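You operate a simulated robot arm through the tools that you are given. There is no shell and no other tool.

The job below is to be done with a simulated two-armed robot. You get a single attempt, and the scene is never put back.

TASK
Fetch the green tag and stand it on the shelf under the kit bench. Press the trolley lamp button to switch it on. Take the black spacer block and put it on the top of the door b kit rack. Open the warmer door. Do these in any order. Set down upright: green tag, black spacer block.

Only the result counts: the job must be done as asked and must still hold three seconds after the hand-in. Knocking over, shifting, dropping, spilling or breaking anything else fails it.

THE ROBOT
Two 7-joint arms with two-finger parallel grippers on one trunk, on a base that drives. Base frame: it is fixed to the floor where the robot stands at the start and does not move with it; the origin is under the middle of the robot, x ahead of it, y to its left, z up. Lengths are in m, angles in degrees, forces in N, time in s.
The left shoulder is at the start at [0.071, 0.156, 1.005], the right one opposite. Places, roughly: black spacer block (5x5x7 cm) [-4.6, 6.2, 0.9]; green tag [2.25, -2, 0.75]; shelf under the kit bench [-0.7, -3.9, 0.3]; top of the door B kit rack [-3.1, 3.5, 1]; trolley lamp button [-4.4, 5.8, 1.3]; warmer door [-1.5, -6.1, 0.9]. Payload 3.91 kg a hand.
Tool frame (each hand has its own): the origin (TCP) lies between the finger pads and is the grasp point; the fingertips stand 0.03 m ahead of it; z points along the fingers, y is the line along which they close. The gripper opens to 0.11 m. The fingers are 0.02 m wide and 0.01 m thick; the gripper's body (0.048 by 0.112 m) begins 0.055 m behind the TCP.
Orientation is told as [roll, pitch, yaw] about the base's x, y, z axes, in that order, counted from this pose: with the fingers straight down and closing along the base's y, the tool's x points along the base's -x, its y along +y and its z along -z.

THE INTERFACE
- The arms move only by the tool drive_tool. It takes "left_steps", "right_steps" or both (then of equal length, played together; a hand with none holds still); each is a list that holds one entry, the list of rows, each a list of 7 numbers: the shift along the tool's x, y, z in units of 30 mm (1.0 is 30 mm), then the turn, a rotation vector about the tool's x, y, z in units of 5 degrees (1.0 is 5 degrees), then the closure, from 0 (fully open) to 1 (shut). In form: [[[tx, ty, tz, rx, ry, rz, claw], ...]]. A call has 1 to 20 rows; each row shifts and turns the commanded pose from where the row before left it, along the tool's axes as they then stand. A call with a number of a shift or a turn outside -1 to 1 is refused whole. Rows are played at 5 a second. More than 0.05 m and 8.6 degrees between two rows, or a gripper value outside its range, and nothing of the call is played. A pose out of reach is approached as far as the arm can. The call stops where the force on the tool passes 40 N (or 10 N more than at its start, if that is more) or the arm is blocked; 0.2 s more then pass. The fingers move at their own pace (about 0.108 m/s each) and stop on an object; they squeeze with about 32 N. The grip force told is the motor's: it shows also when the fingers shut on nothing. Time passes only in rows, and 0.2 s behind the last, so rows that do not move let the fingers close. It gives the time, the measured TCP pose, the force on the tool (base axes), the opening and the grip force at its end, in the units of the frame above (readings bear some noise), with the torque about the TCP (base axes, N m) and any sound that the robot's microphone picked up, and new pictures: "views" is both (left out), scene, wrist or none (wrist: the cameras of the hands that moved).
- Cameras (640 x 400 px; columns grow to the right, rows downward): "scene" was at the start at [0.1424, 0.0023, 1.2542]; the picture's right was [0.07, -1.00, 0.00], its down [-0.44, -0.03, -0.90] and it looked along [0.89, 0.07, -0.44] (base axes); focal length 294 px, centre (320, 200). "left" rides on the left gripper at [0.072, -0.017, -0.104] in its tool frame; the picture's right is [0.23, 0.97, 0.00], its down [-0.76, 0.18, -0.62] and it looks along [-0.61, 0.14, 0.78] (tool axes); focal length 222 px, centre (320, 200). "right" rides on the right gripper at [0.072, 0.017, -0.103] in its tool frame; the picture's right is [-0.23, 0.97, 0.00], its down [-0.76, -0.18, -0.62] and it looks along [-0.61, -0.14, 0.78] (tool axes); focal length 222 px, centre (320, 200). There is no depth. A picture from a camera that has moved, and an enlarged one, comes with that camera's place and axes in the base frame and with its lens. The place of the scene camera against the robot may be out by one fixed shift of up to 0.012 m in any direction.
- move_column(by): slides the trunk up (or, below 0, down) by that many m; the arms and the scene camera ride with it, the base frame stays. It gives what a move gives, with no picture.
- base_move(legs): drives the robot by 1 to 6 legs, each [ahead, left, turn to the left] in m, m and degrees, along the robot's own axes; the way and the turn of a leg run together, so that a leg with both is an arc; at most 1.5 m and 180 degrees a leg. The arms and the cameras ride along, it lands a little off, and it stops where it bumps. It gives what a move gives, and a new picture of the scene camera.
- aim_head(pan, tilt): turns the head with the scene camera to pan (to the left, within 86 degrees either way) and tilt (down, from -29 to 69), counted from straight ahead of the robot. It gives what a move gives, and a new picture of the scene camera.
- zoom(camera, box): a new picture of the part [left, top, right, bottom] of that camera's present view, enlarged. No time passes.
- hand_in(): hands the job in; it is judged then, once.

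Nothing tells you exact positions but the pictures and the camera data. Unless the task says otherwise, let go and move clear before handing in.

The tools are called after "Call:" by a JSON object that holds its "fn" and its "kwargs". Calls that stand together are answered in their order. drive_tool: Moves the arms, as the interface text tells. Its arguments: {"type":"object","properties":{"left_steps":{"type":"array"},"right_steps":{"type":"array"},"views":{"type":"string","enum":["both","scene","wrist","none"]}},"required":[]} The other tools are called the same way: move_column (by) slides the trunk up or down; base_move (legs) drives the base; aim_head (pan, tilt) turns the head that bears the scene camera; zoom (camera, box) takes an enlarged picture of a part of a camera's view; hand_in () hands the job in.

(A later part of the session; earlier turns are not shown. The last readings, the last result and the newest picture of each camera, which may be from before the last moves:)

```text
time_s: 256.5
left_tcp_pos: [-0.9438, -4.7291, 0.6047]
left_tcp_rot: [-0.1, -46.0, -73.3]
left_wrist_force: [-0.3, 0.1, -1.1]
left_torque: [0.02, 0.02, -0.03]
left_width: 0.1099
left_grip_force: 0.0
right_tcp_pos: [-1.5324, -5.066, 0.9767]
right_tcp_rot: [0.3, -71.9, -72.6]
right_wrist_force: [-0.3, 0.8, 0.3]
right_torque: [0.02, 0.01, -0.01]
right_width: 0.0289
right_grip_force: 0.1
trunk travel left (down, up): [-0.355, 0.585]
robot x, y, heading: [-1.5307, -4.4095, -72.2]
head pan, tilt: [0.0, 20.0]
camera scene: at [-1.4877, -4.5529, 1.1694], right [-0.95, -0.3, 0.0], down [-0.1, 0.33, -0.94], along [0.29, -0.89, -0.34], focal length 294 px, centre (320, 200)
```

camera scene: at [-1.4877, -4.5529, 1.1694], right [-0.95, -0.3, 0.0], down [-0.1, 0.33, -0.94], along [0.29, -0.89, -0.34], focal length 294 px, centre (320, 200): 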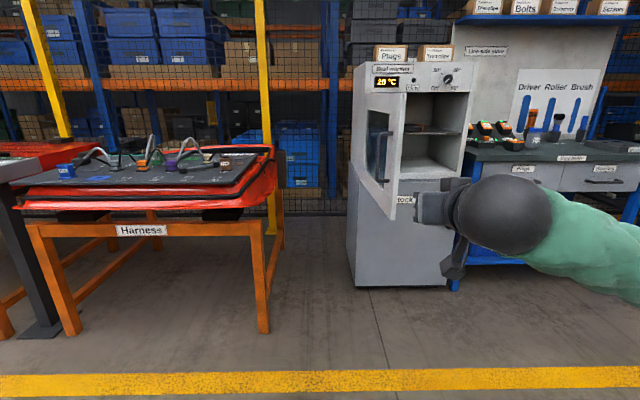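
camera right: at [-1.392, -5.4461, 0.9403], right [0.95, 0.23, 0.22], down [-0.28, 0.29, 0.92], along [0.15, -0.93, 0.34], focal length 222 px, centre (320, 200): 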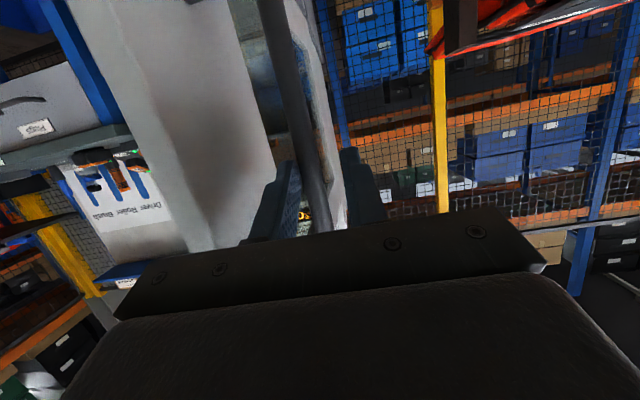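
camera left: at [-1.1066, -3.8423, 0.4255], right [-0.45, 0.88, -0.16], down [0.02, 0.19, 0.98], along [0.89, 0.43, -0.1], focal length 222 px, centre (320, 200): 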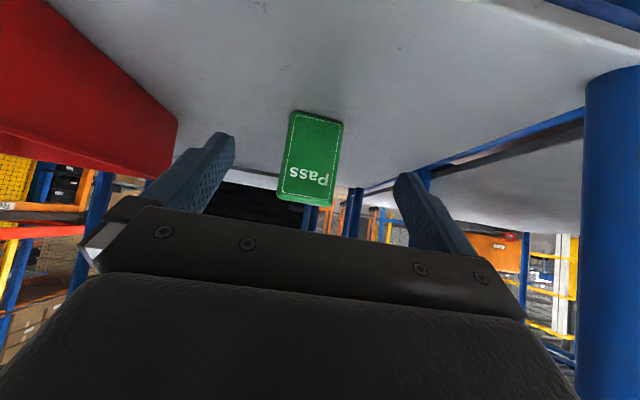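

The warmer door stands wide open. Now for the far side; I'll raise the trunk for a better view and look west and north for a route.

Call:
{"fn": "move_column", "kwargs": {"by": 0.3}}

Call:
{"fn": "base_move", "kwargs": {"legs": [[0, 0, -120]]}}

Call:
{"fn": "aim_head", "kwargs": {"pan": 0, "tilt": 10}}

Call:
{"fn": "aim_head", "kwargs": {"pan": -60, "tilt": 10}}

```text
time_s: 259.5
left_tcp_pos: [-0.9434, -4.7313, 0.9037]
left_tcp_rot: [-0.1, -46.0, -73.3]
left_wrist_force: [0.1, 0.0, -0.4]
left_torque: [0.02, 0.01, -0.01]
left_width: 0.11
left_grip_force: 0.1
right_tcp_pos: [-1.5329, -5.0674, 1.2775]
right_tcp_rot: [0.3, -72.0, -72.6]
right_wrist_force: [0.7, -0.3, 0.2]
right_torque: [0.0, -0.01, 0.01]
right_width: 0.0286
right_grip_force: 0.1
trunk travel left (down, up): [-0.655, 0.285]
robot x, y, heading: [-1.5341, -4.4108, -72.2]
head pan, tilt: [0.0, 20.0]
```

```text
time_s: 264.9
left_tcp_pos: [-2.1088, -4.7491, 0.9048]
left_tcp_rot: [0.0, -46.0, 165.5]
left_wrist_force: [0.2, -0.1, 0.2]
left_torque: [-0.01, 0.0, 0.01]
left_width: 0.11
left_grip_force: 0.0
right_tcp_pos: [-2.0919, -4.0717, 1.2758]
right_tcp_rot: [0.3, -71.9, 166.2]
right_wrist_force: [0.3, -0.7, -0.5]
right_torque: [0.02, 0.0, -0.02]
right_width: 0.0283
right_grip_force: 0.0
trunk travel left (down, up): [-0.655, 0.285]
robot x, y, heading: [-1.5313, -4.4091, 166.4]
head pan, tilt: [0.0, 20.0]
camera scene: at [-1.6709, -4.3829, 1.4694], right [0.23, 0.97, 0.0], down [0.33, -0.08, -0.94], along [-0.91, 0.22, -0.34], focal length 294 px, centre (320, 200)
```

scene: 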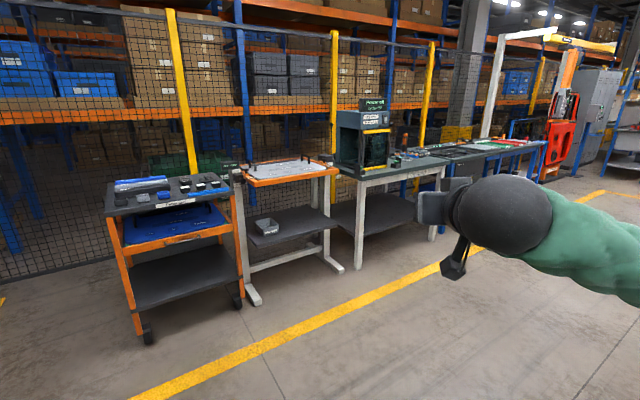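

```text
time_s: 265.7
left_tcp_pos: [-2.1086, -4.7501, 0.9031]
left_tcp_rot: [-0.1, -46.0, 165.5]
left_wrist_force: [-0.1, -0.6, 0.1]
left_torque: [0.01, -0.02, -0.02]
left_width: 0.1101
left_grip_force: 0.0
right_tcp_pos: [-2.0914, -4.0718, 1.2773]
right_tcp_rot: [0.1, -72.1, 166.2]
right_wrist_force: [0.3, -0.3, 0.4]
right_torque: [0.02, 0.01, 0.01]
right_width: 0.0285
right_grip_force: 0.1
trunk travel left (down, up): [-0.655, 0.285]
robot x, y, heading: [-1.5306, -4.4112, 166.4]
head pan, tilt: [0.0, 10.0]
camera scene: at [-1.6709, -4.383, 1.4856], right [0.23, 0.97, 0.0], down [0.17, -0.04, -0.98], along [-0.96, 0.23, -0.17], focal length 294 px, centre (320, 200)
```

scene: 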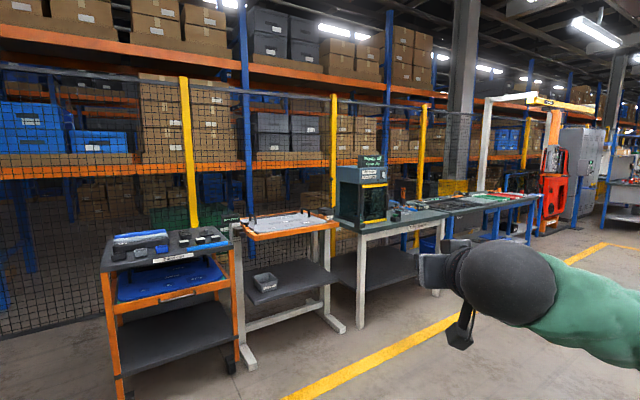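

```text
time_s: 267.0
left_tcp_pos: [-2.109, -4.7481, 0.9042]
left_tcp_rot: [-0.1, -46.0, 165.4]
left_wrist_force: [0.1, -0.8, -0.6]
left_torque: [-0.01, 0.0, -0.01]
left_width: 0.1098
left_grip_force: 0.0
right_tcp_pos: [-2.0909, -4.0716, 1.2767]
right_tcp_rot: [0.3, -72.0, 166.2]
right_wrist_force: [0.3, 0.2, 0.6]
right_torque: [-0.02, 0.03, 0.01]
right_width: 0.0287
right_grip_force: 0.1
trunk travel left (down, up): [-0.655, 0.285]
robot x, y, heading: [-1.5331, -4.4169, 166.4]
head pan, tilt: [-60.0, 10.0]
camera scene: at [-1.607, -4.3156, 1.4857], right [0.96, 0.28, 0.0], down [0.05, -0.17, -0.98], along [-0.28, 0.94, -0.17], focal length 294 px, centre (320, 200)
```

scene: 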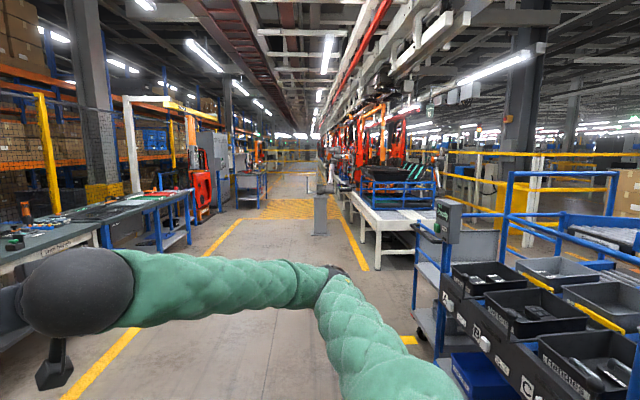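

A marked aisle runs north-north-west straight toward the trolley area. I'll turn to face along it and zoom in.

Call:
{"fn": "base_move", "kwargs": {"legs": [[0, 0, -59]]}}

Call:
{"fn": "aim_head", "kwargs": {"pan": 0, "tilt": 8}}

Call:
{"fn": "zoom", "kwargs": {"camera": "scene", "box": [200, 80, 480, 255]}}

```text
time_s: 270.0
left_tcp_pos: [-2.1113, -4.0787, 0.9035]
left_tcp_rot: [0.0, -46.0, 105.1]
left_wrist_force: [-1.0, 0.7, 0.0]
left_torque: [-0.03, -0.01, 0.02]
left_width: 0.1101
left_grip_force: 0.1
right_tcp_pos: [-1.5133, -3.7557, 1.2773]
right_tcp_rot: [0.3, -72.0, 105.9]
right_wrist_force: [-0.7, -0.1, -0.6]
right_torque: [-0.01, 0.0, 0.0]
right_width: 0.0288
right_grip_force: 0.1
trunk travel left (down, up): [-0.655, 0.285]
robot x, y, heading: [-1.5303, -4.409, 106.2]
head pan, tilt: [-60.0, 10.0]
camera scene: at [-1.481, -4.3008, 1.4856], right [0.72, -0.69, 0.0], down [-0.12, -0.13, -0.98], along [0.68, 0.71, -0.17], focal length 294 px, centre (320, 200)
```

scene: 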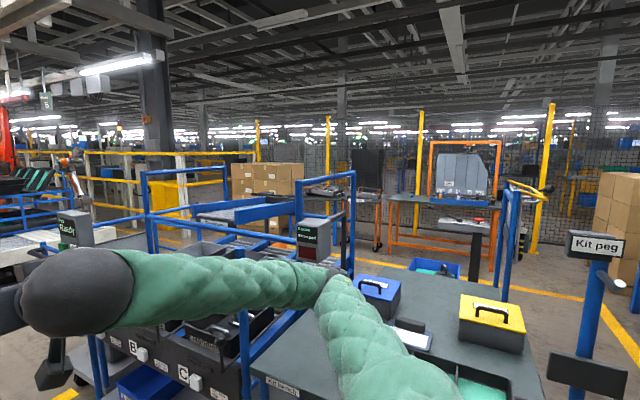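

```text
time_s: 271.3
left_tcp_pos: [-2.1113, -4.0778, 0.9039]
left_tcp_rot: [-0.1, -46.0, 105.3]
left_wrist_force: [-0.3, 0.9, -0.4]
left_torque: [0.0, 0.01, -0.03]
left_width: 0.1099
left_grip_force: 0.1
right_tcp_pos: [-1.5146, -3.758, 1.2762]
right_tcp_rot: [0.3, -72.0, 106.0]
right_wrist_force: [-0.7, 0.0, 0.2]
right_torque: [0.01, -0.01, 0.0]
right_width: 0.0283
right_grip_force: 0.0
trunk travel left (down, up): [-0.655, 0.285]
robot x, y, heading: [-1.5317, -4.4113, 106.3]
head pan, tilt: [0.0, 8.0]
camera scene: at [-1.5714, -4.2791, 1.4889], right [0.96, 0.28, 0.0], down [0.04, -0.13, -0.99], along [-0.28, 0.95, -0.14], focal length 294 px, centre (320, 200)
```

scene: 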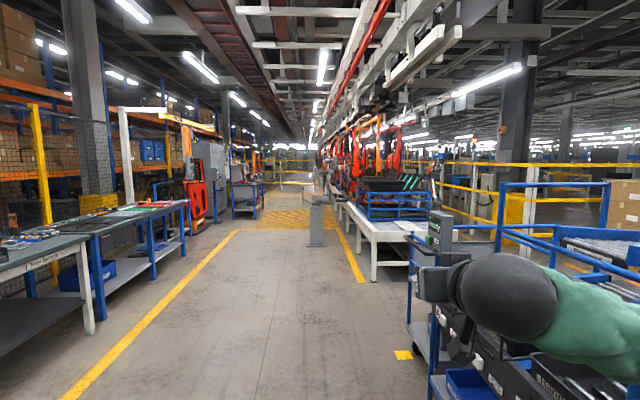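

```text
2.29 times, centred on (340, 168) of scene
camera zoom: at [-1.5714, -4.2791, 1.4889], right [0.96, 0.28, 0.0], down [0.04, -0.13, -0.99], along [-0.28, 0.95, -0.14], focal length 673 px, centre (274, 274)
```

zoom: 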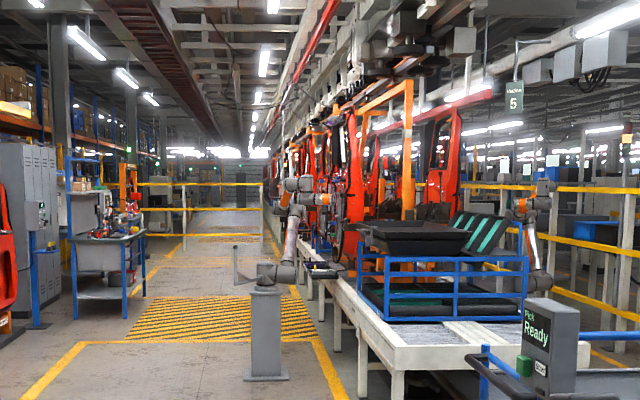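

The trolley should lie straight down this aisle, about 10.6 m ahead, past a cobot pedestal. I'll shift to the aisle's middle and drive up in stages.

Call:
{"fn": "base_move", "kwargs": {"legs": [[0, 0.5, 0], [1.4, 0, 0], [1.2, 0.1, 0]]}}

Call:
{"fn": "zoom", "kwargs": {"camera": "scene", "box": [160, 50, 480, 250]}}

```text
time_s: 286.6
left_tcp_pos: [-3.4113, -1.7339, 0.9037]
left_tcp_rot: [0.0, -45.9, 104.6]
left_wrist_force: [-0.2, 0.2, 0.1]
left_torque: [0.0, 0.02, -0.02]
left_width: 0.11
left_grip_force: 0.0
right_tcp_pos: [-2.8092, -1.4188, 1.2757]
right_tcp_rot: [0.2, -72.0, 105.3]
right_wrist_force: [-0.5, 1.8, -0.9]
right_torque: [-0.02, -0.03, 0.0]
right_width: 0.029
right_grip_force: 0.0
trunk travel left (down, up): [-0.655, 0.285]
robot x, y, heading: [-2.8339, -2.0766, 105.4]
head pan, tilt: [0.0, 8.0]
camera scene: at [-2.8733, -1.941, 1.4888], right [0.96, 0.27, 0.0], down [0.04, -0.13, -0.99], along [-0.27, 0.95, -0.14], focal length 294 px, centre (320, 200)
```

scene: 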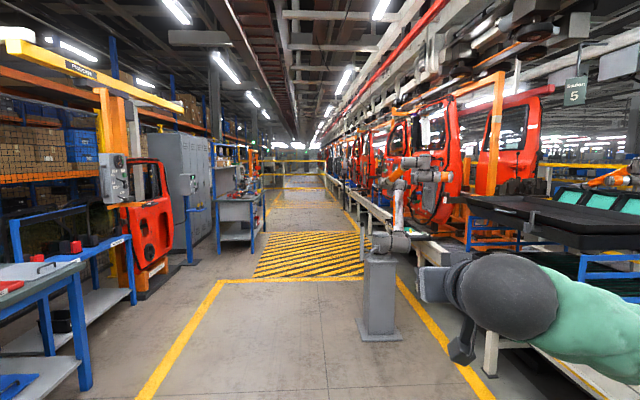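

```text
2.00 times, centred on (320, 150) of scene
camera zoom: at [-2.8733, -1.941, 1.4888], right [0.96, 0.27, 0.0], down [0.04, -0.13, -0.99], along [-0.27, 0.95, -0.14], focal length 589 px, centre (320, 300)
```

zoom: 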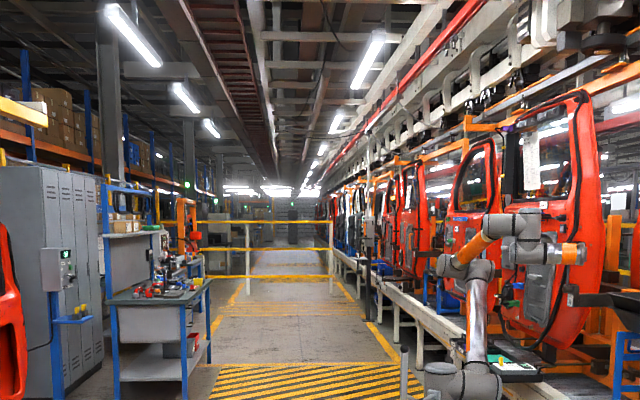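

The pedestal is about 2.4 m ahead, a little right. I'll pass it on the left.

Call:
{"fn": "base_move", "kwargs": {"legs": [[0.8, 0.5, 0], [1.3, 0, 0]]}}

Call:
{"fn": "zoom", "kwargs": {"camera": "scene", "box": [200, 80, 520, 280]}}

```text
time_s: 297.5
left_tcp_pos: [-4.4501, 0.1413, 0.9049]
left_tcp_rot: [-0.1, -45.8, 104.6]
left_wrist_force: [-0.4, -0.3, -0.5]
left_torque: [0.01, 0.04, 0.03]
left_width: 0.1101
left_grip_force: 0.0
right_tcp_pos: [-3.8498, 0.4564, 1.2752]
right_tcp_rot: [0.2, -72.0, 105.3]
right_wrist_force: [-0.7, -0.3, -0.4]
right_torque: [0.03, 0.01, -0.01]
right_width: 0.0288
right_grip_force: 0.1
trunk travel left (down, up): [-0.655, 0.285]
robot x, y, heading: [-3.8717, -0.2021, 105.5]
head pan, tilt: [0.0, 8.0]
camera scene: at [-3.9127, -0.0649, 1.4888], right [0.96, 0.27, 0.0], down [0.04, -0.13, -0.99], along [-0.27, 0.95, -0.14], focal length 294 px, centre (320, 200)
```

scene: 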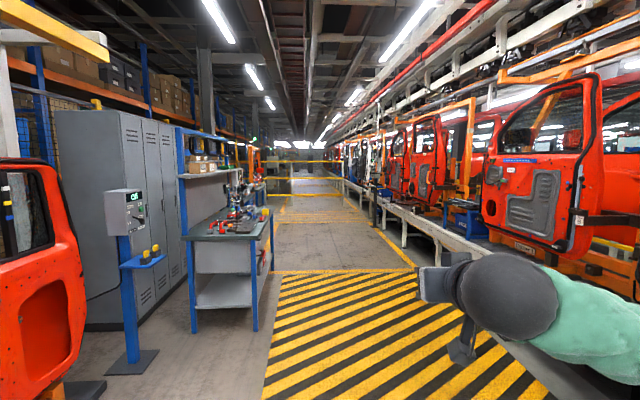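

```text
2.00 times, centred on (360, 180) of scene
camera zoom: at [-3.9127, -0.0649, 1.4888], right [0.96, 0.27, 0.0], down [0.04, -0.13, -0.99], along [-0.27, 0.95, -0.14], focal length 589 px, centre (240, 240)
```

zoom: 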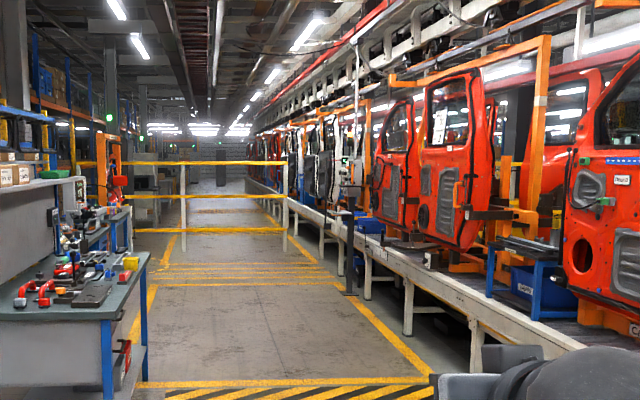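

I can now see the line. The rack with the black top and blue legs stands beside a red door on the right, and there's a device post further on that may be the trolley. I'll keep going, shifted right of the tool table.

Call:
{"fn": "base_move", "kwargs": {"legs": [[0.5, -0.5, 0], [1.3, 0, 0]]}}

Call:
{"fn": "zoom", "kwargs": {"camera": "scene", "box": [260, 80, 580, 280]}}

Call:
{"fn": "aim_head", "kwargs": {"pan": -35, "tilt": 15}}

```text
time_s: 307.6
left_tcp_pos: [-4.4185, 2.0522, 0.9031]
left_tcp_rot: [-0.1, -45.9, 102.8]
left_wrist_force: [0.9, -0.6, -0.4]
left_torque: [0.02, 0.0, 0.01]
left_width: 0.1099
left_grip_force: 0.1
right_tcp_pos: [-3.808, 2.3489, 1.2763]
right_tcp_rot: [0.2, -71.9, 103.5]
right_wrist_force: [0.6, 0.7, 0.1]
right_torque: [-0.02, 0.03, -0.01]
right_width: 0.0286
right_grip_force: 0.1
trunk travel left (down, up): [-0.655, 0.285]
robot x, y, heading: [-3.8518, 1.6953, 103.8]
head pan, tilt: [0.0, 8.0]
camera scene: at [-3.8872, 1.8297, 1.4888], right [0.97, 0.24, 0.0], down [0.03, -0.14, -0.99], along [-0.24, 0.96, -0.14], focal length 294 px, centre (320, 200)
```

scene: 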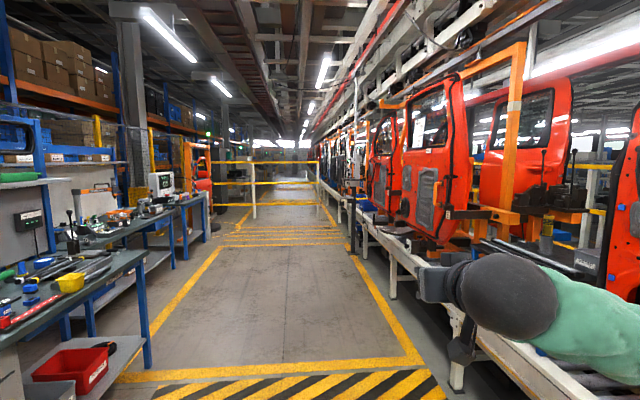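

```text
2.00 times, centred on (420, 180) of scene
camera zoom: at [-3.8872, 1.8297, 1.4888], right [0.97, 0.24, 0.0], down [0.03, -0.14, -0.99], along [-0.24, 0.96, -0.14], focal length 589 px, centre (120, 240)
```

zoom: 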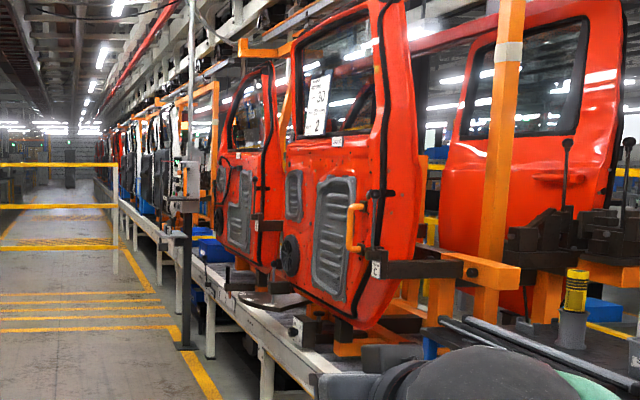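

```text
time_s: 308.6
left_tcp_pos: [-4.4181, 2.0518, 0.9038]
left_tcp_rot: [0.0, -46.0, 102.8]
left_wrist_force: [0.1, 0.5, 0.6]
left_torque: [0.01, 0.01, 0.02]
left_width: 0.11
left_grip_force: 0.0
right_tcp_pos: [-3.8079, 2.3487, 1.2767]
right_tcp_rot: [0.2, -72.0, 103.4]
right_wrist_force: [-0.4, 0.4, 0.1]
right_torque: [0.0, -0.01, -0.02]
right_width: 0.0288
right_grip_force: 0.1
trunk travel left (down, up): [-0.655, 0.285]
robot x, y, heading: [-3.8525, 1.695, 103.7]
head pan, tilt: [-35.0, 15.0]
camera scene: at [-3.8313, 1.8265, 1.4775], right [0.93, -0.36, 0.0], down [-0.09, -0.24, -0.97], along [0.35, 0.9, -0.26], focal length 294 px, centre (320, 200)
```

scene: 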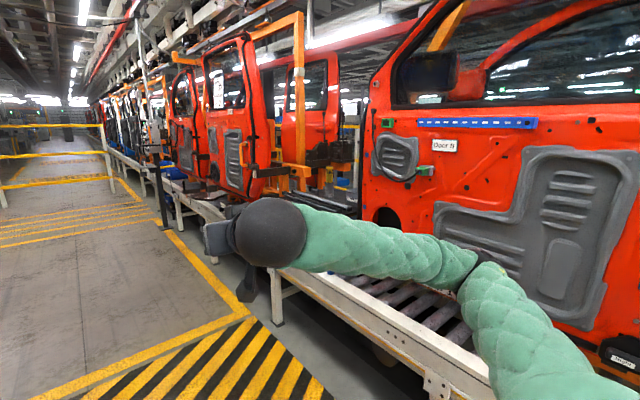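

The label "Door B" marks this red door, and the rack sits behind my right arm's line of sight. I'll go on first to the device post, which should be the trolley with the lamp.

Call:
{"fn": "base_move", "kwargs": {"legs": [[1.2, 0.1, 1.5], [0.9, 0.1, 0]]}}

Call:
{"fn": "aim_head", "kwargs": {"pan": -8, "tilt": 12}}

Call:
{"fn": "zoom", "kwargs": {"camera": "scene", "box": [240, 80, 480, 280]}}

```text
time_s: 319.1
left_tcp_pos: [-5.1629, 3.9991, 0.9037]
left_tcp_rot: [-0.1, -45.9, 105.1]
left_wrist_force: [0.5, -0.5, 0.2]
left_torque: [0.02, -0.01, -0.01]
left_width: 0.1101
left_grip_force: 0.0
right_tcp_pos: [-4.5662, 4.3196, 1.2764]
right_tcp_rot: [0.1, -72.0, 105.8]
right_wrist_force: [0.2, -0.5, -0.2]
right_torque: [0.01, -0.01, -0.06]
right_width: 0.0286
right_grip_force: 0.0
trunk travel left (down, up): [-0.655, 0.285]
robot x, y, heading: [-4.5826, 3.6677, 106.2]
head pan, tilt: [-35.0, 15.0]
camera scene: at [-4.5679, 3.7976, 1.4775], right [0.95, -0.32, 0.0], down [-0.08, -0.25, -0.97], along [0.31, 0.91, -0.26], focal length 294 px, centre (320, 200)
```

scene: 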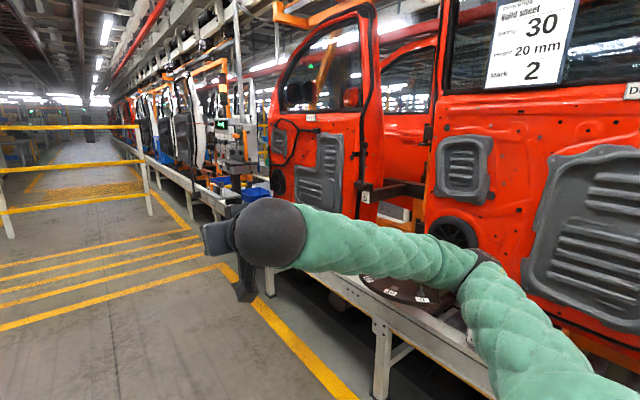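

```text
time_s: 320.0
left_tcp_pos: [-5.1639, 3.9997, 0.9038]
left_tcp_rot: [-0.1, -45.9, 105.2]
left_wrist_force: [0.1, 0.1, 0.0]
left_torque: [0.0, -0.01, 0.01]
left_width: 0.1101
left_grip_force: 0.1
right_tcp_pos: [-4.5669, 4.3196, 1.2765]
right_tcp_rot: [0.3, -72.0, 105.9]
right_wrist_force: [-0.2, 1.5, -0.8]
right_torque: [-0.01, -0.04, -0.04]
right_width: 0.0287
right_grip_force: 0.1
trunk travel left (down, up): [-0.655, 0.285]
robot x, y, heading: [-4.5825, 3.6651, 106.3]
head pan, tilt: [-8.0, 12.0]
camera scene: at [-4.6111, 3.801, 1.4824], right [0.99, 0.14, 0.0], down [0.03, -0.21, -0.98], along [-0.14, 0.97, -0.21], focal length 294 px, centre (320, 200)
```

scene: 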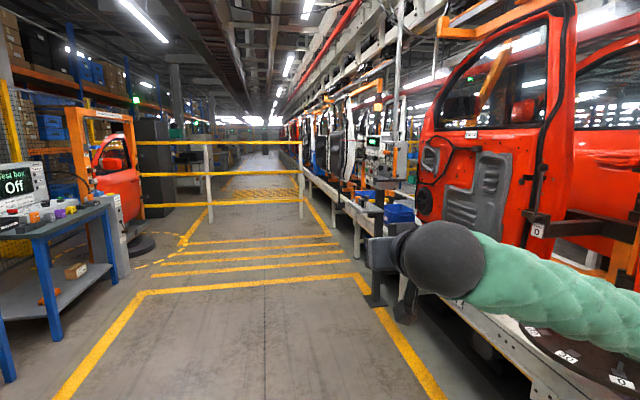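

```text
2.00 times, centred on (360, 180) of scene
camera zoom: at [-4.6111, 3.801, 1.4824], right [0.99, 0.14, 0.0], down [0.03, -0.21, -0.98], along [-0.14, 0.97, -0.21], focal length 589 px, centre (240, 240)
```

zoom: 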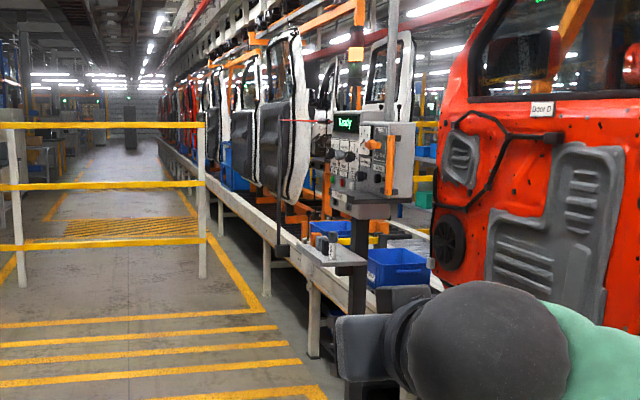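

A control panel marked "Ready" stands on a post, with a small shelf of dark blocks below it. I'll get closer and turn towards it.

Call:
{"fn": "base_move", "kwargs": {"legs": [[0.9, 0.15, 0], [0, 0, -35]]}}

Call:
{"fn": "aim_head", "kwargs": {"pan": 5, "tilt": 18}}

Call:
{"fn": "zoom", "kwargs": {"camera": "scene", "box": [200, 80, 440, 280]}}

```text
time_s: 326.5
left_tcp_pos: [-5.2643, 5.0986, 0.9041]
left_tcp_rot: [-0.1, -46.1, 70.3]
left_wrist_force: [0.9, -1.0, 0.1]
left_torque: [0.05, -0.01, 0.02]
left_width: 0.1099
left_grip_force: 0.1
right_tcp_pos: [-4.5921, 5.022, 1.2763]
right_tcp_rot: [0.2, -72.0, 71.1]
right_wrist_force: [-0.1, 0.0, 0.1]
right_torque: [-0.02, 0.02, -0.01]
right_width: 0.0287
right_grip_force: 0.1
trunk travel left (down, up): [-0.655, 0.285]
robot x, y, heading: [-4.9819, 4.4939, 71.7]
head pan, tilt: [-8.0, 12.0]
camera scene: at [-4.9224, 4.6209, 1.4824], right [0.89, -0.45, 0.0], down [-0.09, -0.19, -0.98], along [0.44, 0.87, -0.21], focal length 294 px, centre (320, 200)
```

scene: 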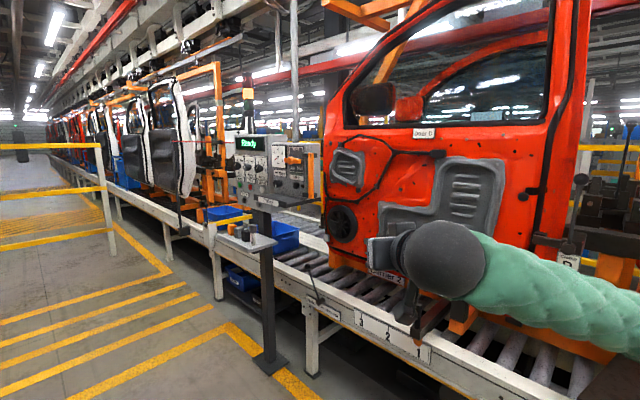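

```text
time_s: 327.2
left_tcp_pos: [-5.2653, 5.0996, 0.9042]
left_tcp_rot: [-0.1, -46.0, 70.5]
left_wrist_force: [0.2, -0.1, -0.1]
left_torque: [0.02, -0.03, 0.0]
left_width: 0.11
left_grip_force: 0.1
right_tcp_pos: [-4.5906, 5.0207, 1.2774]
right_tcp_rot: [0.1, -72.1, 71.2]
right_wrist_force: [-0.2, -0.6, 1.2]
right_torque: [0.01, 0.03, 0.0]
right_width: 0.0286
right_grip_force: 0.1
trunk travel left (down, up): [-0.655, 0.285]
robot x, y, heading: [-4.9816, 4.4968, 70.9]
head pan, tilt: [5.0, 18.0]
camera scene: at [-4.9425, 4.6285, 1.4726], right [0.97, -0.24, 0.0], down [-0.07, -0.3, -0.95], along [0.22, 0.92, -0.31], focal length 294 px, centre (320, 200)
```

scene: 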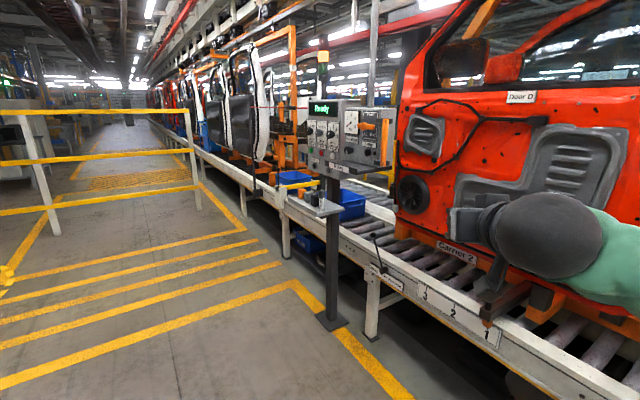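

```text
2.00 times, centred on (320, 180) of scene
camera zoom: at [-4.9425, 4.6285, 1.4726], right [0.97, -0.24, 0.0], down [-0.07, -0.3, -0.95], along [0.22, 0.92, -0.31], focal length 589 px, centre (320, 240)
```

zoom: 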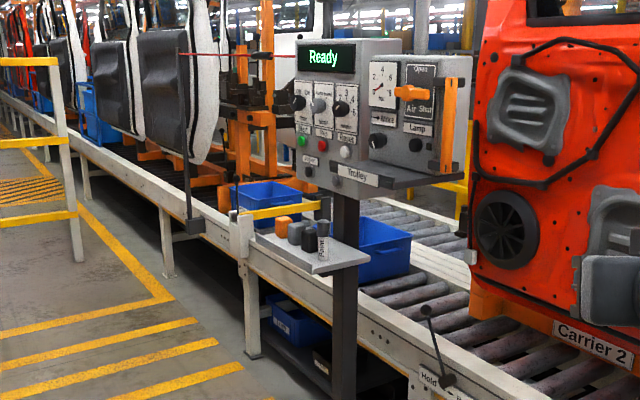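

The panel is labelled "Trolley" and has a "Lamp" control. I'll look more closely at the panel and the shelf.

Call:
{"fn": "zoom", "kwargs": {"camera": "scene", "box": [295, 90, 405, 190]}}

Call:
{"fn": "zoom", "kwargs": {"camera": "scene", "box": [270, 170, 370, 240]}}

```text
4.00 times, centred on (350, 140) of scene
camera zoom: at [-4.9425, 4.6285, 1.4726], right [0.97, -0.24, 0.0], down [-0.07, -0.3, -0.95], along [0.22, 0.92, -0.31], focal length 1178 px, centre (200, 440)
```

zoom: 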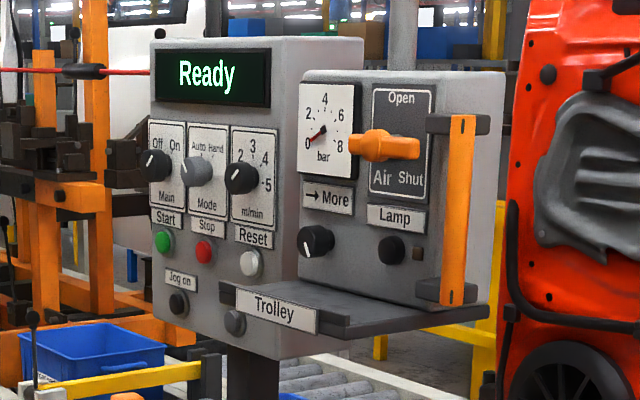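

```text
5.71 times, centred on (320, 205) of scene
camera zoom: at [-4.9425, 4.6285, 1.4726], right [0.97, -0.24, 0.0], down [-0.07, -0.3, -0.95], along [0.22, 0.92, -0.31], focal length 1683 px, centre (320, 171)
```

zoom: 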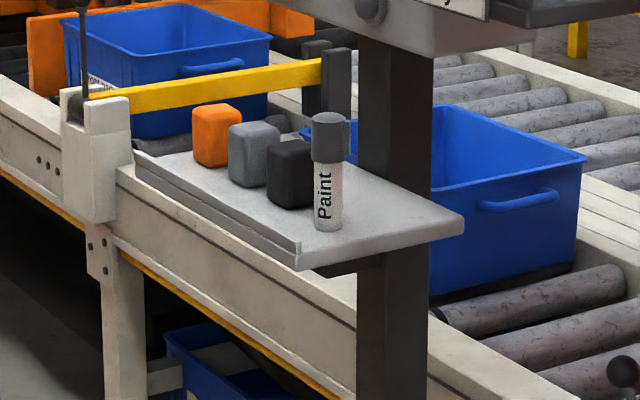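

The "Lamp" push-button sits under its label on the Trolley module at about z 1.27. The black block is third in the row on the shelf, next to the Paint marker. I'll square up to the line and crab along to stand in front of both.

Call:
{"fn": "base_move", "kwargs": {"legs": [[-0.15, 0.1, 0], [0, 0, -57.5], [0, 1.0, 0]]}}

Call:
{"fn": "aim_head", "kwargs": {"pan": 10, "tilt": 20}}

```text
time_s: 336.0
left_tcp_pos: [-4.9785, 5.9024, 0.9034]
left_tcp_rot: [-0.3, -46.0, 11.6]
left_wrist_force: [-0.3, 0.1, -0.2]
left_torque: [0.01, 0.0, 0.02]
left_width: 0.1098
left_grip_force: 0.0
right_tcp_pos: [-4.6958, 5.2868, 1.2758]
right_tcp_rot: [0.1, -72.0, 12.4]
right_wrist_force: [-0.2, 0.5, -0.1]
right_torque: [0.01, -0.01, -0.03]
right_width: 0.0287
right_grip_force: 0.1
trunk travel left (down, up): [-0.655, 0.285]
robot x, y, heading: [-5.3504, 5.3444, 12.5]
head pan, tilt: [5.0, 18.0]
camera scene: at [-5.2098, 5.3806, 1.4726], right [0.3, -0.95, 0.0], down [-0.29, -0.09, -0.95], along [0.91, 0.29, -0.31], focal length 294 px, centre (320, 200)
```

scene: 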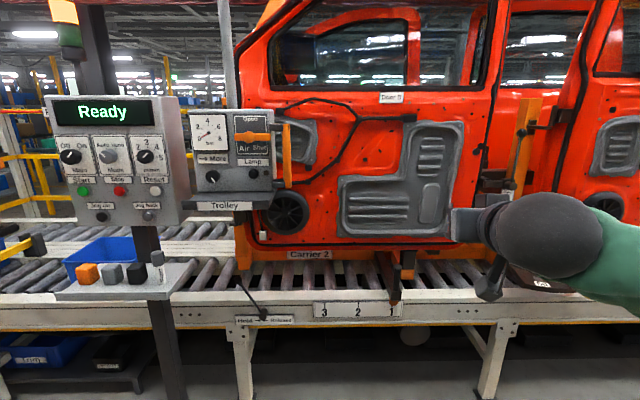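

```text
time_s: 336.7
left_tcp_pos: [-4.9786, 5.9021, 0.9033]
left_tcp_rot: [-0.1, -46.0, 11.6]
left_wrist_force: [0.2, 0.0, -0.2]
left_torque: [0.0, 0.0, -0.02]
left_width: 0.11
left_grip_force: 0.1
right_tcp_pos: [-4.6944, 5.2838, 1.2763]
right_tcp_rot: [0.3, -72.0, 12.4]
right_wrist_force: [0.0, 0.2, 0.1]
right_torque: [0.03, -0.02, 0.03]
right_width: 0.0284
right_grip_force: 0.0
trunk travel left (down, up): [-0.655, 0.285]
robot x, y, heading: [-5.3446, 5.3438, 12.5]
head pan, tilt: [10.0, 20.0]
camera scene: at [-5.2127, 5.3875, 1.4694], right [0.38, -0.92, 0.0], down [-0.32, -0.13, -0.94], along [0.87, 0.36, -0.34], focal length 294 px, centre (320, 200)
```

scene: 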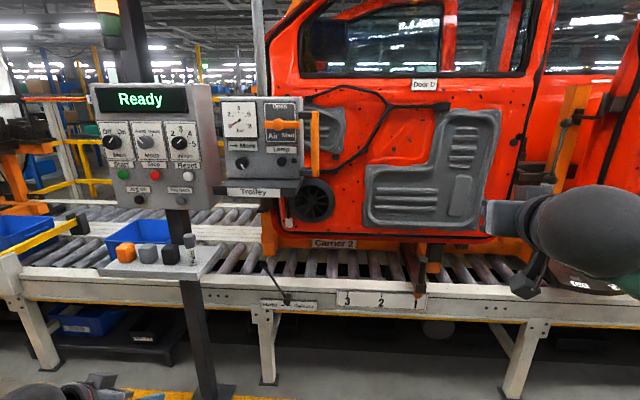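

Call:
{"fn": "zoom", "kwargs": {"camera": "scene", "box": [210, 90, 330, 200]}}

Call:
{"fn": "zoom", "kwargs": {"camera": "scene", "box": [90, 210, 250, 310]}}

```text
3.64 times, centred on (270, 145) of scene
camera zoom: at [-5.2127, 5.3875, 1.4694], right [0.38, -0.92, 0.0], down [-0.32, -0.13, -0.94], along [0.87, 0.36, -0.34], focal length 1071 px, centre (502, 400)
```

zoom: 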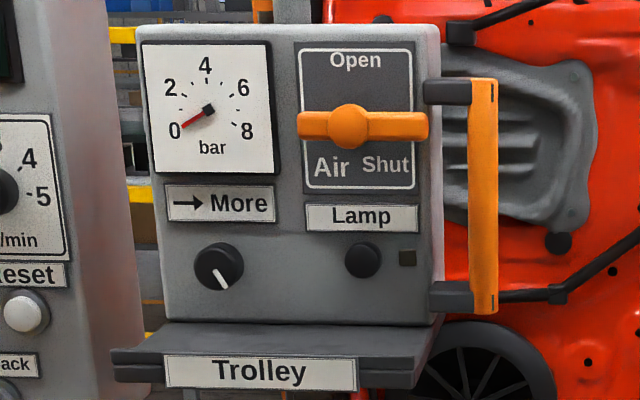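

```text
4.00 times, centred on (170, 260) of scene
camera zoom: at [-5.2127, 5.3875, 1.4694], right [0.38, -0.92, 0.0], down [-0.32, -0.13, -0.94], along [0.87, 0.36, -0.34], focal length 1178 px, centre (920, -40)
```

zoom: 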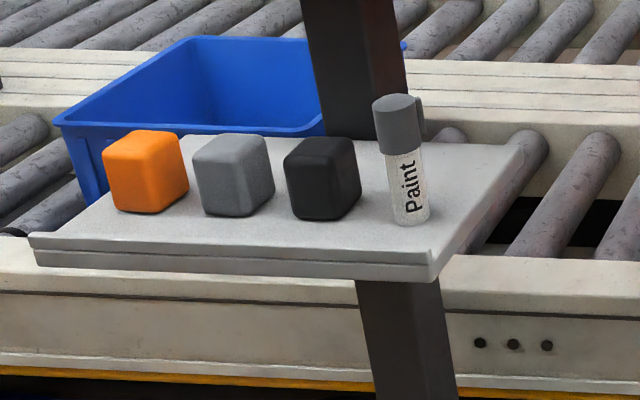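

Triangulated, the lamp button is at (-4.418, 5.847, 1.268) and the black block's centre at (-4.574, 6.223, 0.936), on a 0.90 m shelf. I'll position the base so the right hand faces the lamp and the left hand the block, with the right fingers closed.

Call:
{"fn": "base_move", "kwargs": {"legs": [[0.1, 0.45, 0.5]]}}

Call:
{"fn": "drive_tool", "kwargs": {"right_steps": [[[0, 0, 0, 0, 0, 0, 1], [0, 0, 0, 0, 0, 0, 1], [0, 0, 0, 0, 0, 0, 1]]]}}

```text
time_s: 339.5
left_tcp_pos: [-4.9822, 6.3681, 0.9032]
left_tcp_rot: [-0.1, -45.9, 11.7]
left_wrist_force: [-0.2, 0.0, -0.5]
left_torque: [-0.06, 0.0, -0.01]
left_width: 0.1099
left_grip_force: 0.0
right_tcp_pos: [-4.6978, 5.7516, 1.2767]
right_tcp_rot: [0.1, -72.0, 12.7]
right_wrist_force: [0.8, 0.1, -0.7]
right_torque: [0.0, 0.01, -0.01]
right_width: 0.0286
right_grip_force: 0.1
trunk travel left (down, up): [-0.655, 0.285]
robot x, y, heading: [-5.355, 5.8121, 12.7]
head pan, tilt: [10.0, 20.0]
camera scene: at [-5.2155, 5.8536, 1.4693], right [0.39, -0.92, 0.0], down [-0.32, -0.13, -0.94], along [0.87, 0.36, -0.34], focal length 294 px, centre (320, 200)
```

scene: 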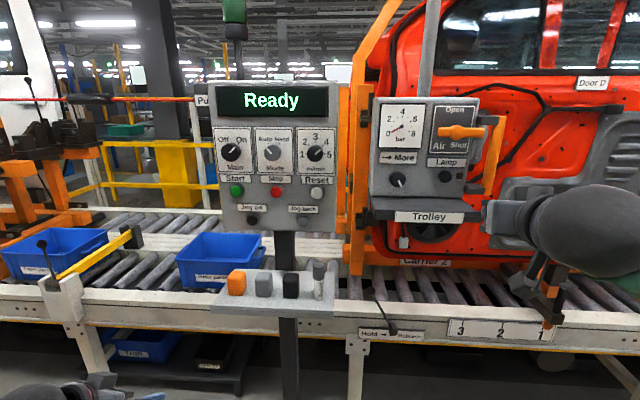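

```text
time_s: 340.3
left_tcp_pos: [-4.9818, 6.3682, 0.9047]
left_tcp_rot: [-0.2, -45.9, 11.6]
left_wrist_force: [-0.1, 0.6, 1.2]
left_torque: [0.0, -0.02, 0.0]
left_width: 0.11
left_grip_force: 0.0
right_tcp_pos: [-4.6984, 5.7513, 1.2765]
right_tcp_rot: [0.2, -72.0, 12.4]
right_wrist_force: [0.0, -0.8, -0.7]
right_torque: [0.0, 0.01, -0.01]
right_width: 0.0
right_grip_force: 32.3
trunk travel left (down, up): [-0.655, 0.285]
robot x, y, heading: [-5.3503, 5.8094, 12.8]
head pan, tilt: [10.0, 20.0]
camera scene: at [-5.2154, 5.8523, 1.4694], right [0.39, -0.92, 0.0], down [-0.32, -0.13, -0.94], along [0.87, 0.36, -0.34], focal length 294 px, centre (320, 200)
camera right: at [-4.8197, 5.7415, 1.2402], right [-0.14, 0.97, 0.22], down [-0.31, -0.25, 0.92], along [0.94, 0.07, 0.34], focal length 222 px, centre (320, 200)
```

scene: 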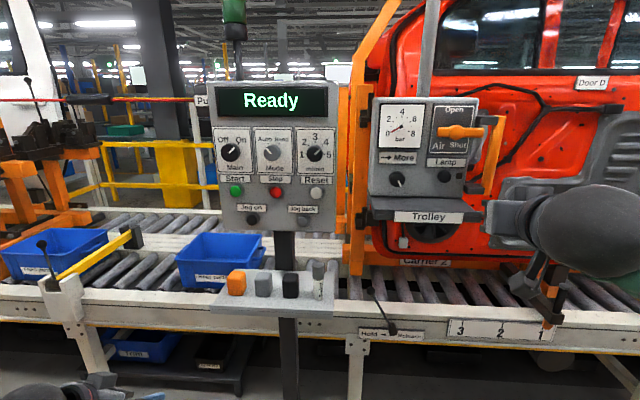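
right: 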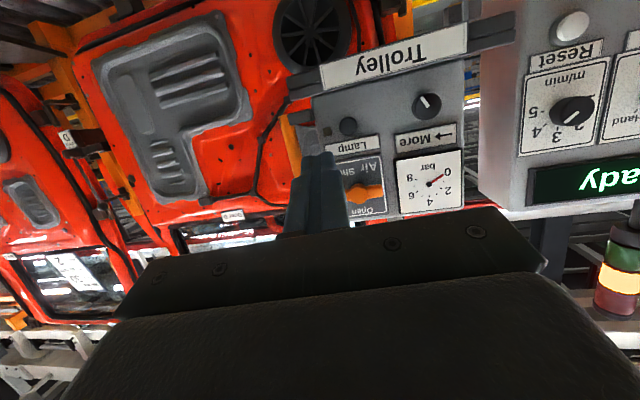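

The wrist camera confirms the button within a few millimetres. I'll approach to about 3 cm short first.

Call:
{"fn": "drive_tool", "kwargs": {"right_steps": [[[-0.3, 0.14, 0.93, 0, 0, 0, 1], [-0.3, 0.14, 0.93, 0, 0, 0, 1], [-0.3, 0.14, 0.93, 0, 0, 0, 1], [-0.3, 0.14, 0.93, 0, 0, 0, 1], [-0.3, 0.14, 0.93, 0, 0, 0, 1], [-0.3, 0.14, 0.93, 0, 0, 0, 1], [-0.3, 0.14, 0.93, 0, 0, 0, 1], [-0.3, 0.12, 0.93, 0, 0, 0, 1]]]}}

```text
time_s: 342.1
left_tcp_pos: [-4.983, 6.3673, 0.9029]
left_tcp_rot: [-0.1, -45.9, 11.7]
left_wrist_force: [0.8, 0.5, -0.6]
left_torque: [0.02, 0.0, 0.02]
left_width: 0.11
left_grip_force: 0.1
right_tcp_pos: [-4.4749, 5.8373, 1.2764]
right_tcp_rot: [0.1, -72.0, 12.7]
right_wrist_force: [0.0, 0.3, 0.1]
right_torque: [0.0, 0.02, 0.02]
right_width: 0.0002
right_grip_force: 31.6
trunk travel left (down, up): [-0.655, 0.285]
robot x, y, heading: [-5.3554, 5.8102, 12.6]
head pan, tilt: [10.0, 20.0]
camera scene: at [-5.2148, 5.8532, 1.4692], right [0.39, -0.92, 0.0], down [-0.32, -0.13, -0.94], along [0.87, 0.36, -0.34], focal length 294 px, centre (320, 200)
camera right: at [-4.5961, 5.8273, 1.241], right [-0.14, 0.97, 0.22], down [-0.31, -0.25, 0.92], along [0.94, 0.07, 0.33], focal length 222 px, centre (320, 200)
```

scene: 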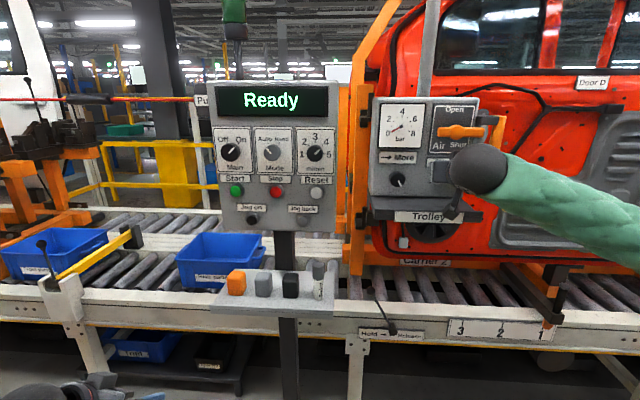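
right: 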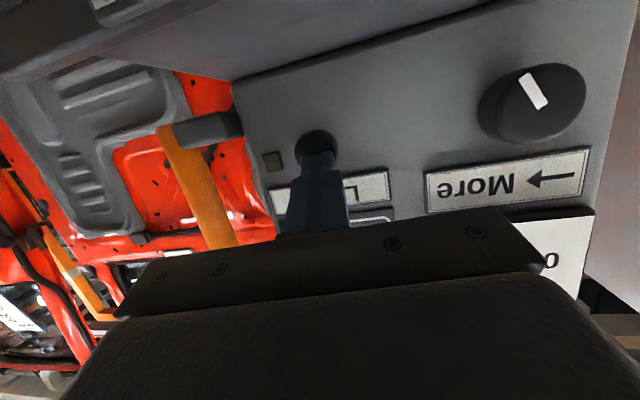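

The fingertips line up with the button. Pressing gently.

Call:
{"fn": "drive_tool", "kwargs": {"right_steps": [[[-0.1, 0.03, 0.31, 0, 0, 0, 1], [-0.1, 0.03, 0.31, 0, 0, 0, 1], [-0.08, 0, 0.24, 0, 0, 0, 1], [-0.08, 0, 0.24, 0, 0, 0, 1]]], "views": "wrist"}}

```text
time_s: 342.7
left_tcp_pos: [-4.9836, 6.3665, 0.905]
left_tcp_rot: [-0.1, -46.1, 11.5]
left_wrist_force: [1.3, 1.1, -0.4]
left_torque: [0.02, 0.04, 0.04]
left_width: 0.1102
left_grip_force: 0.0
right_tcp_pos: [-4.4637, 5.8394, 1.2786]
right_tcp_rot: [0.0, -72.0, 12.7]
right_wrist_force: [-29.9, -10.7, 2.0]
right_torque: [0.02, 0.01, -0.05]
right_width: 0.0
right_grip_force: 31.3
trunk travel left (down, up): [-0.655, 0.285]
robot x, y, heading: [-5.3529, 5.808, 12.6]
head pan, tilt: [10.0, 20.0]
heard: click
stopped in row 3 (right hand): the force on the tool passed its limit at 43 N (the readings are from after the stop); the commanded pose is now the measured one
camera right: at [-4.5845, 5.8301, 1.242], right [-0.15, 0.97, 0.22], down [-0.31, -0.25, 0.92], along [0.94, 0.07, 0.34], focal length 222 px, centre (320, 200)
```

right: 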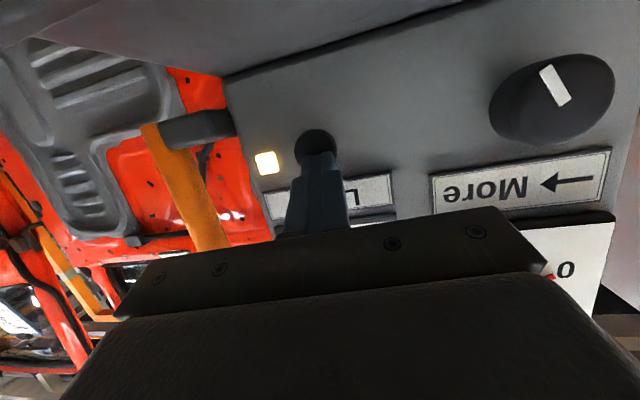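

There was a click and the indicator is lit, so the lamp is on. I'll retract straight back.

Call:
{"fn": "drive_tool", "kwargs": {"right_steps": [[[0.15, 0, -0.46, 0, 0, 0, 1], [0.3, 0, -0.93, 0, 0, 0, 1], [0.3, 0, -0.93, 0, 0, 0, 1], [0.3, 0, -0.93, 0, 0, 0, 1], [0.3, 0, -0.93, 0, 0, 0, 1], [0.3, 0, -0.93, 0, 0, 0, 1], [0.3, 0, -0.93, 0, 0, 0, 1]]]}}

Call:
{"fn": "zoom", "kwargs": {"camera": "scene", "box": [220, 230, 360, 320]}}

Call:
{"fn": "zoom", "kwargs": {"camera": "scene", "box": [350, 80, 530, 230]}}

```text
time_s: 344.3
left_tcp_pos: [-4.9822, 6.3667, 0.9033]
left_tcp_rot: [-0.2, -46.0, 11.6]
left_wrist_force: [0.0, -0.1, 0.8]
left_torque: [0.01, 0.01, 0.02]
left_width: 0.1101
left_grip_force: 0.1
right_tcp_pos: [-4.6463, 5.8009, 1.2758]
right_tcp_rot: [0.0, -71.9, 12.7]
right_wrist_force: [-0.3, -0.3, 0.5]
right_torque: [0.0, -0.02, -0.01]
right_width: 0.0
right_grip_force: 32.1
trunk travel left (down, up): [-0.655, 0.285]
robot x, y, heading: [-5.3538, 5.8124, 12.6]
head pan, tilt: [10.0, 20.0]
camera scene: at [-5.2163, 5.8522, 1.4695], right [0.39, -0.92, 0.0], down [-0.32, -0.13, -0.94], along [0.87, 0.36, -0.34], focal length 294 px, centre (320, 200)
camera right: at [-4.7681, 5.79, 1.2398], right [-0.15, 0.97, 0.22], down [-0.31, -0.25, 0.92], along [0.94, 0.07, 0.33], focal length 222 px, centre (320, 200)
```

scene: 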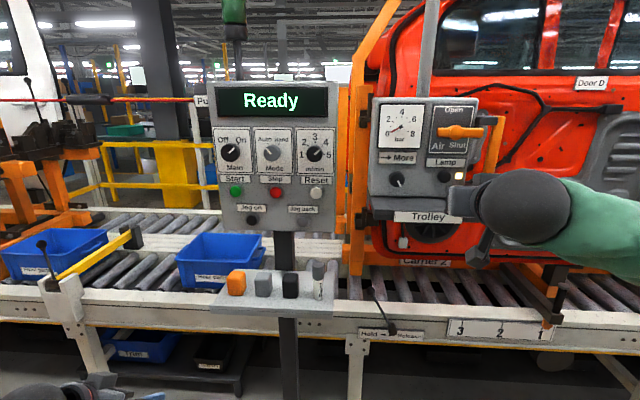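
right: 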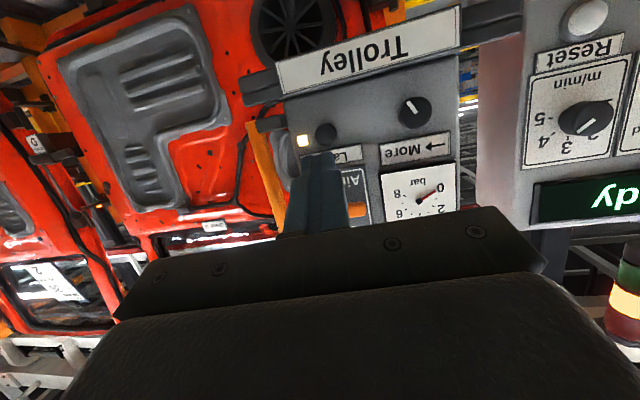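

```text
4.44 times, centred on (290, 275) of scene
camera zoom: at [-5.2163, 5.8522, 1.4695], right [0.39, -0.92, 0.0], down [-0.32, -0.13, -0.94], along [0.87, 0.36, -0.34], focal length 1309 px, centre (453, -133)
```

zoom: 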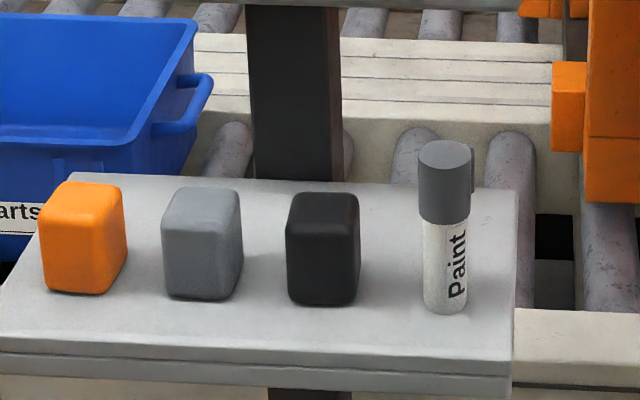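

```text
2.67 times, centred on (440, 155) of scene
camera zoom: at [-5.2163, 5.8522, 1.4695], right [0.39, -0.92, 0.0], down [-0.32, -0.13, -0.94], along [0.87, 0.36, -0.34], focal length 785 px, centre (0, 320)
```

zoom: 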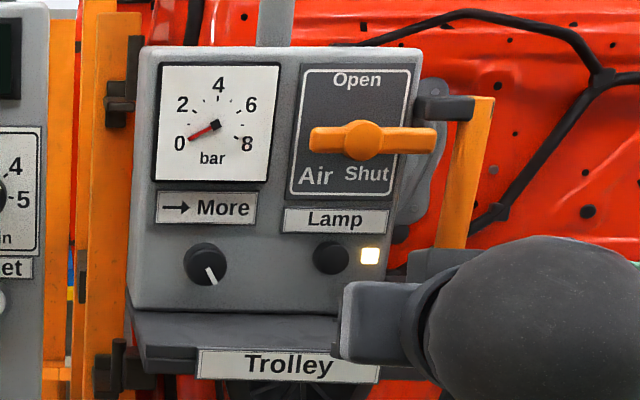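

The lamp is confirmed on. Next is the block: I'll lift the left hand, partly close it to about 7.5 cm to fit between neighbours, and move to a pre-grasp above and in front of the block.

Call:
{"fn": "drive_tool", "kwargs": {"left_steps": [[[-0.72, 0, -0.695, 0, 0, 0, 0.3], [-0.72, 0, -0.695, 0, 0, 0, 0.32], [-0.72, 0, -0.695, 0, 0, 0, 0.32], [-0.72, 0, -0.695, 0, 0, 0, 0.32], [-0.72, 0, -0.695, 0, 0, 0, 0.32], [-0.6, -0.753, 0.739, 0, 0, 0, 0.32], [-0.6, -0.753, 0.739, 0, 0, 0, 0.32], [-0.6, -0.753, 0.739, 0, 0, 0, 0.32], [-0.6, -0.753, 0.739, 0, 0, 0, 0.32], [-0.6, -0.753, 0.739, 0, 0, 0, 0.32], [-0.6, -0.753, 0.739, 0, 0, 0, 0.32], [-0.6, -0.753, 0.739, 0, 0, 0, 0.32], [-0.6, -0.753, 0.739, 0, 0, 0, 0.32]]]}}

```text
time_s: 347.1
left_tcp_pos: [-4.6992, 6.2663, 1.0225]
left_tcp_rot: [-0.2, -45.9, 11.6]
left_wrist_force: [0.3, 0.8, -0.6]
left_torque: [0.0, -0.04, -0.03]
left_width: 0.0747
left_grip_force: 0.1
left hand out of reach, approached as far as the arm can: row 1, 2, 3, 4, 5
right_tcp_pos: [-4.6436, 5.8, 1.2757]
right_tcp_rot: [0.1, -71.8, 12.7]
right_wrist_force: [1.0, 0.3, 0.5]
right_torque: [0.04, -0.01, 0.0]
right_width: 0.0
right_grip_force: 32.3
trunk travel left (down, up): [-0.655, 0.285]
robot x, y, heading: [-5.3544, 5.8113, 12.4]
head pan, tilt: [10.0, 20.0]
camera scene: at [-5.2143, 5.852, 1.4692], right [0.39, -0.92, 0.0], down [-0.32, -0.13, -0.94], along [0.87, 0.36, -0.34], focal length 294 px, centre (320, 200)
camera left: at [-4.8163, 6.2252, 1.042], right [-0.35, 0.92, -0.16], down [0.05, 0.19, 0.98], along [0.94, 0.34, -0.11], focal length 222 px, centre (320, 200)
```

scene: 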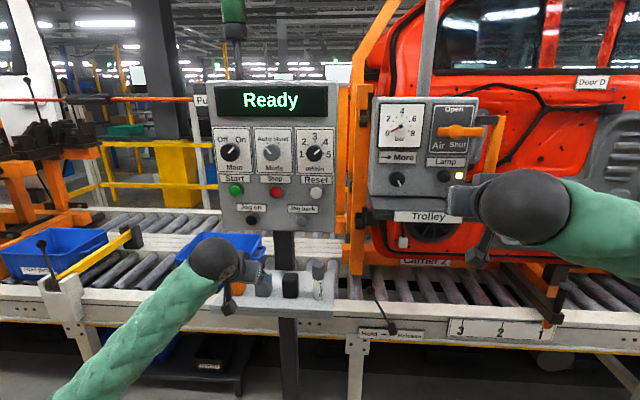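
left: 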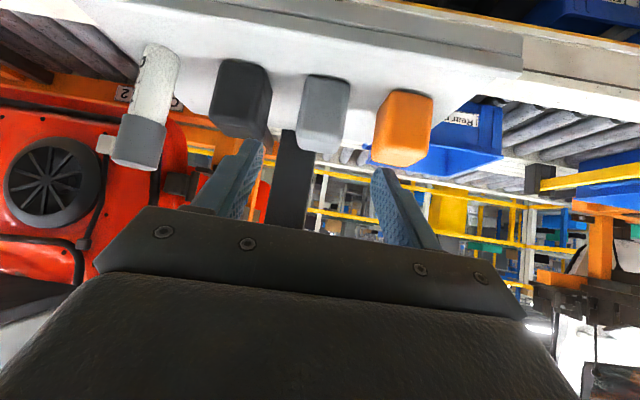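

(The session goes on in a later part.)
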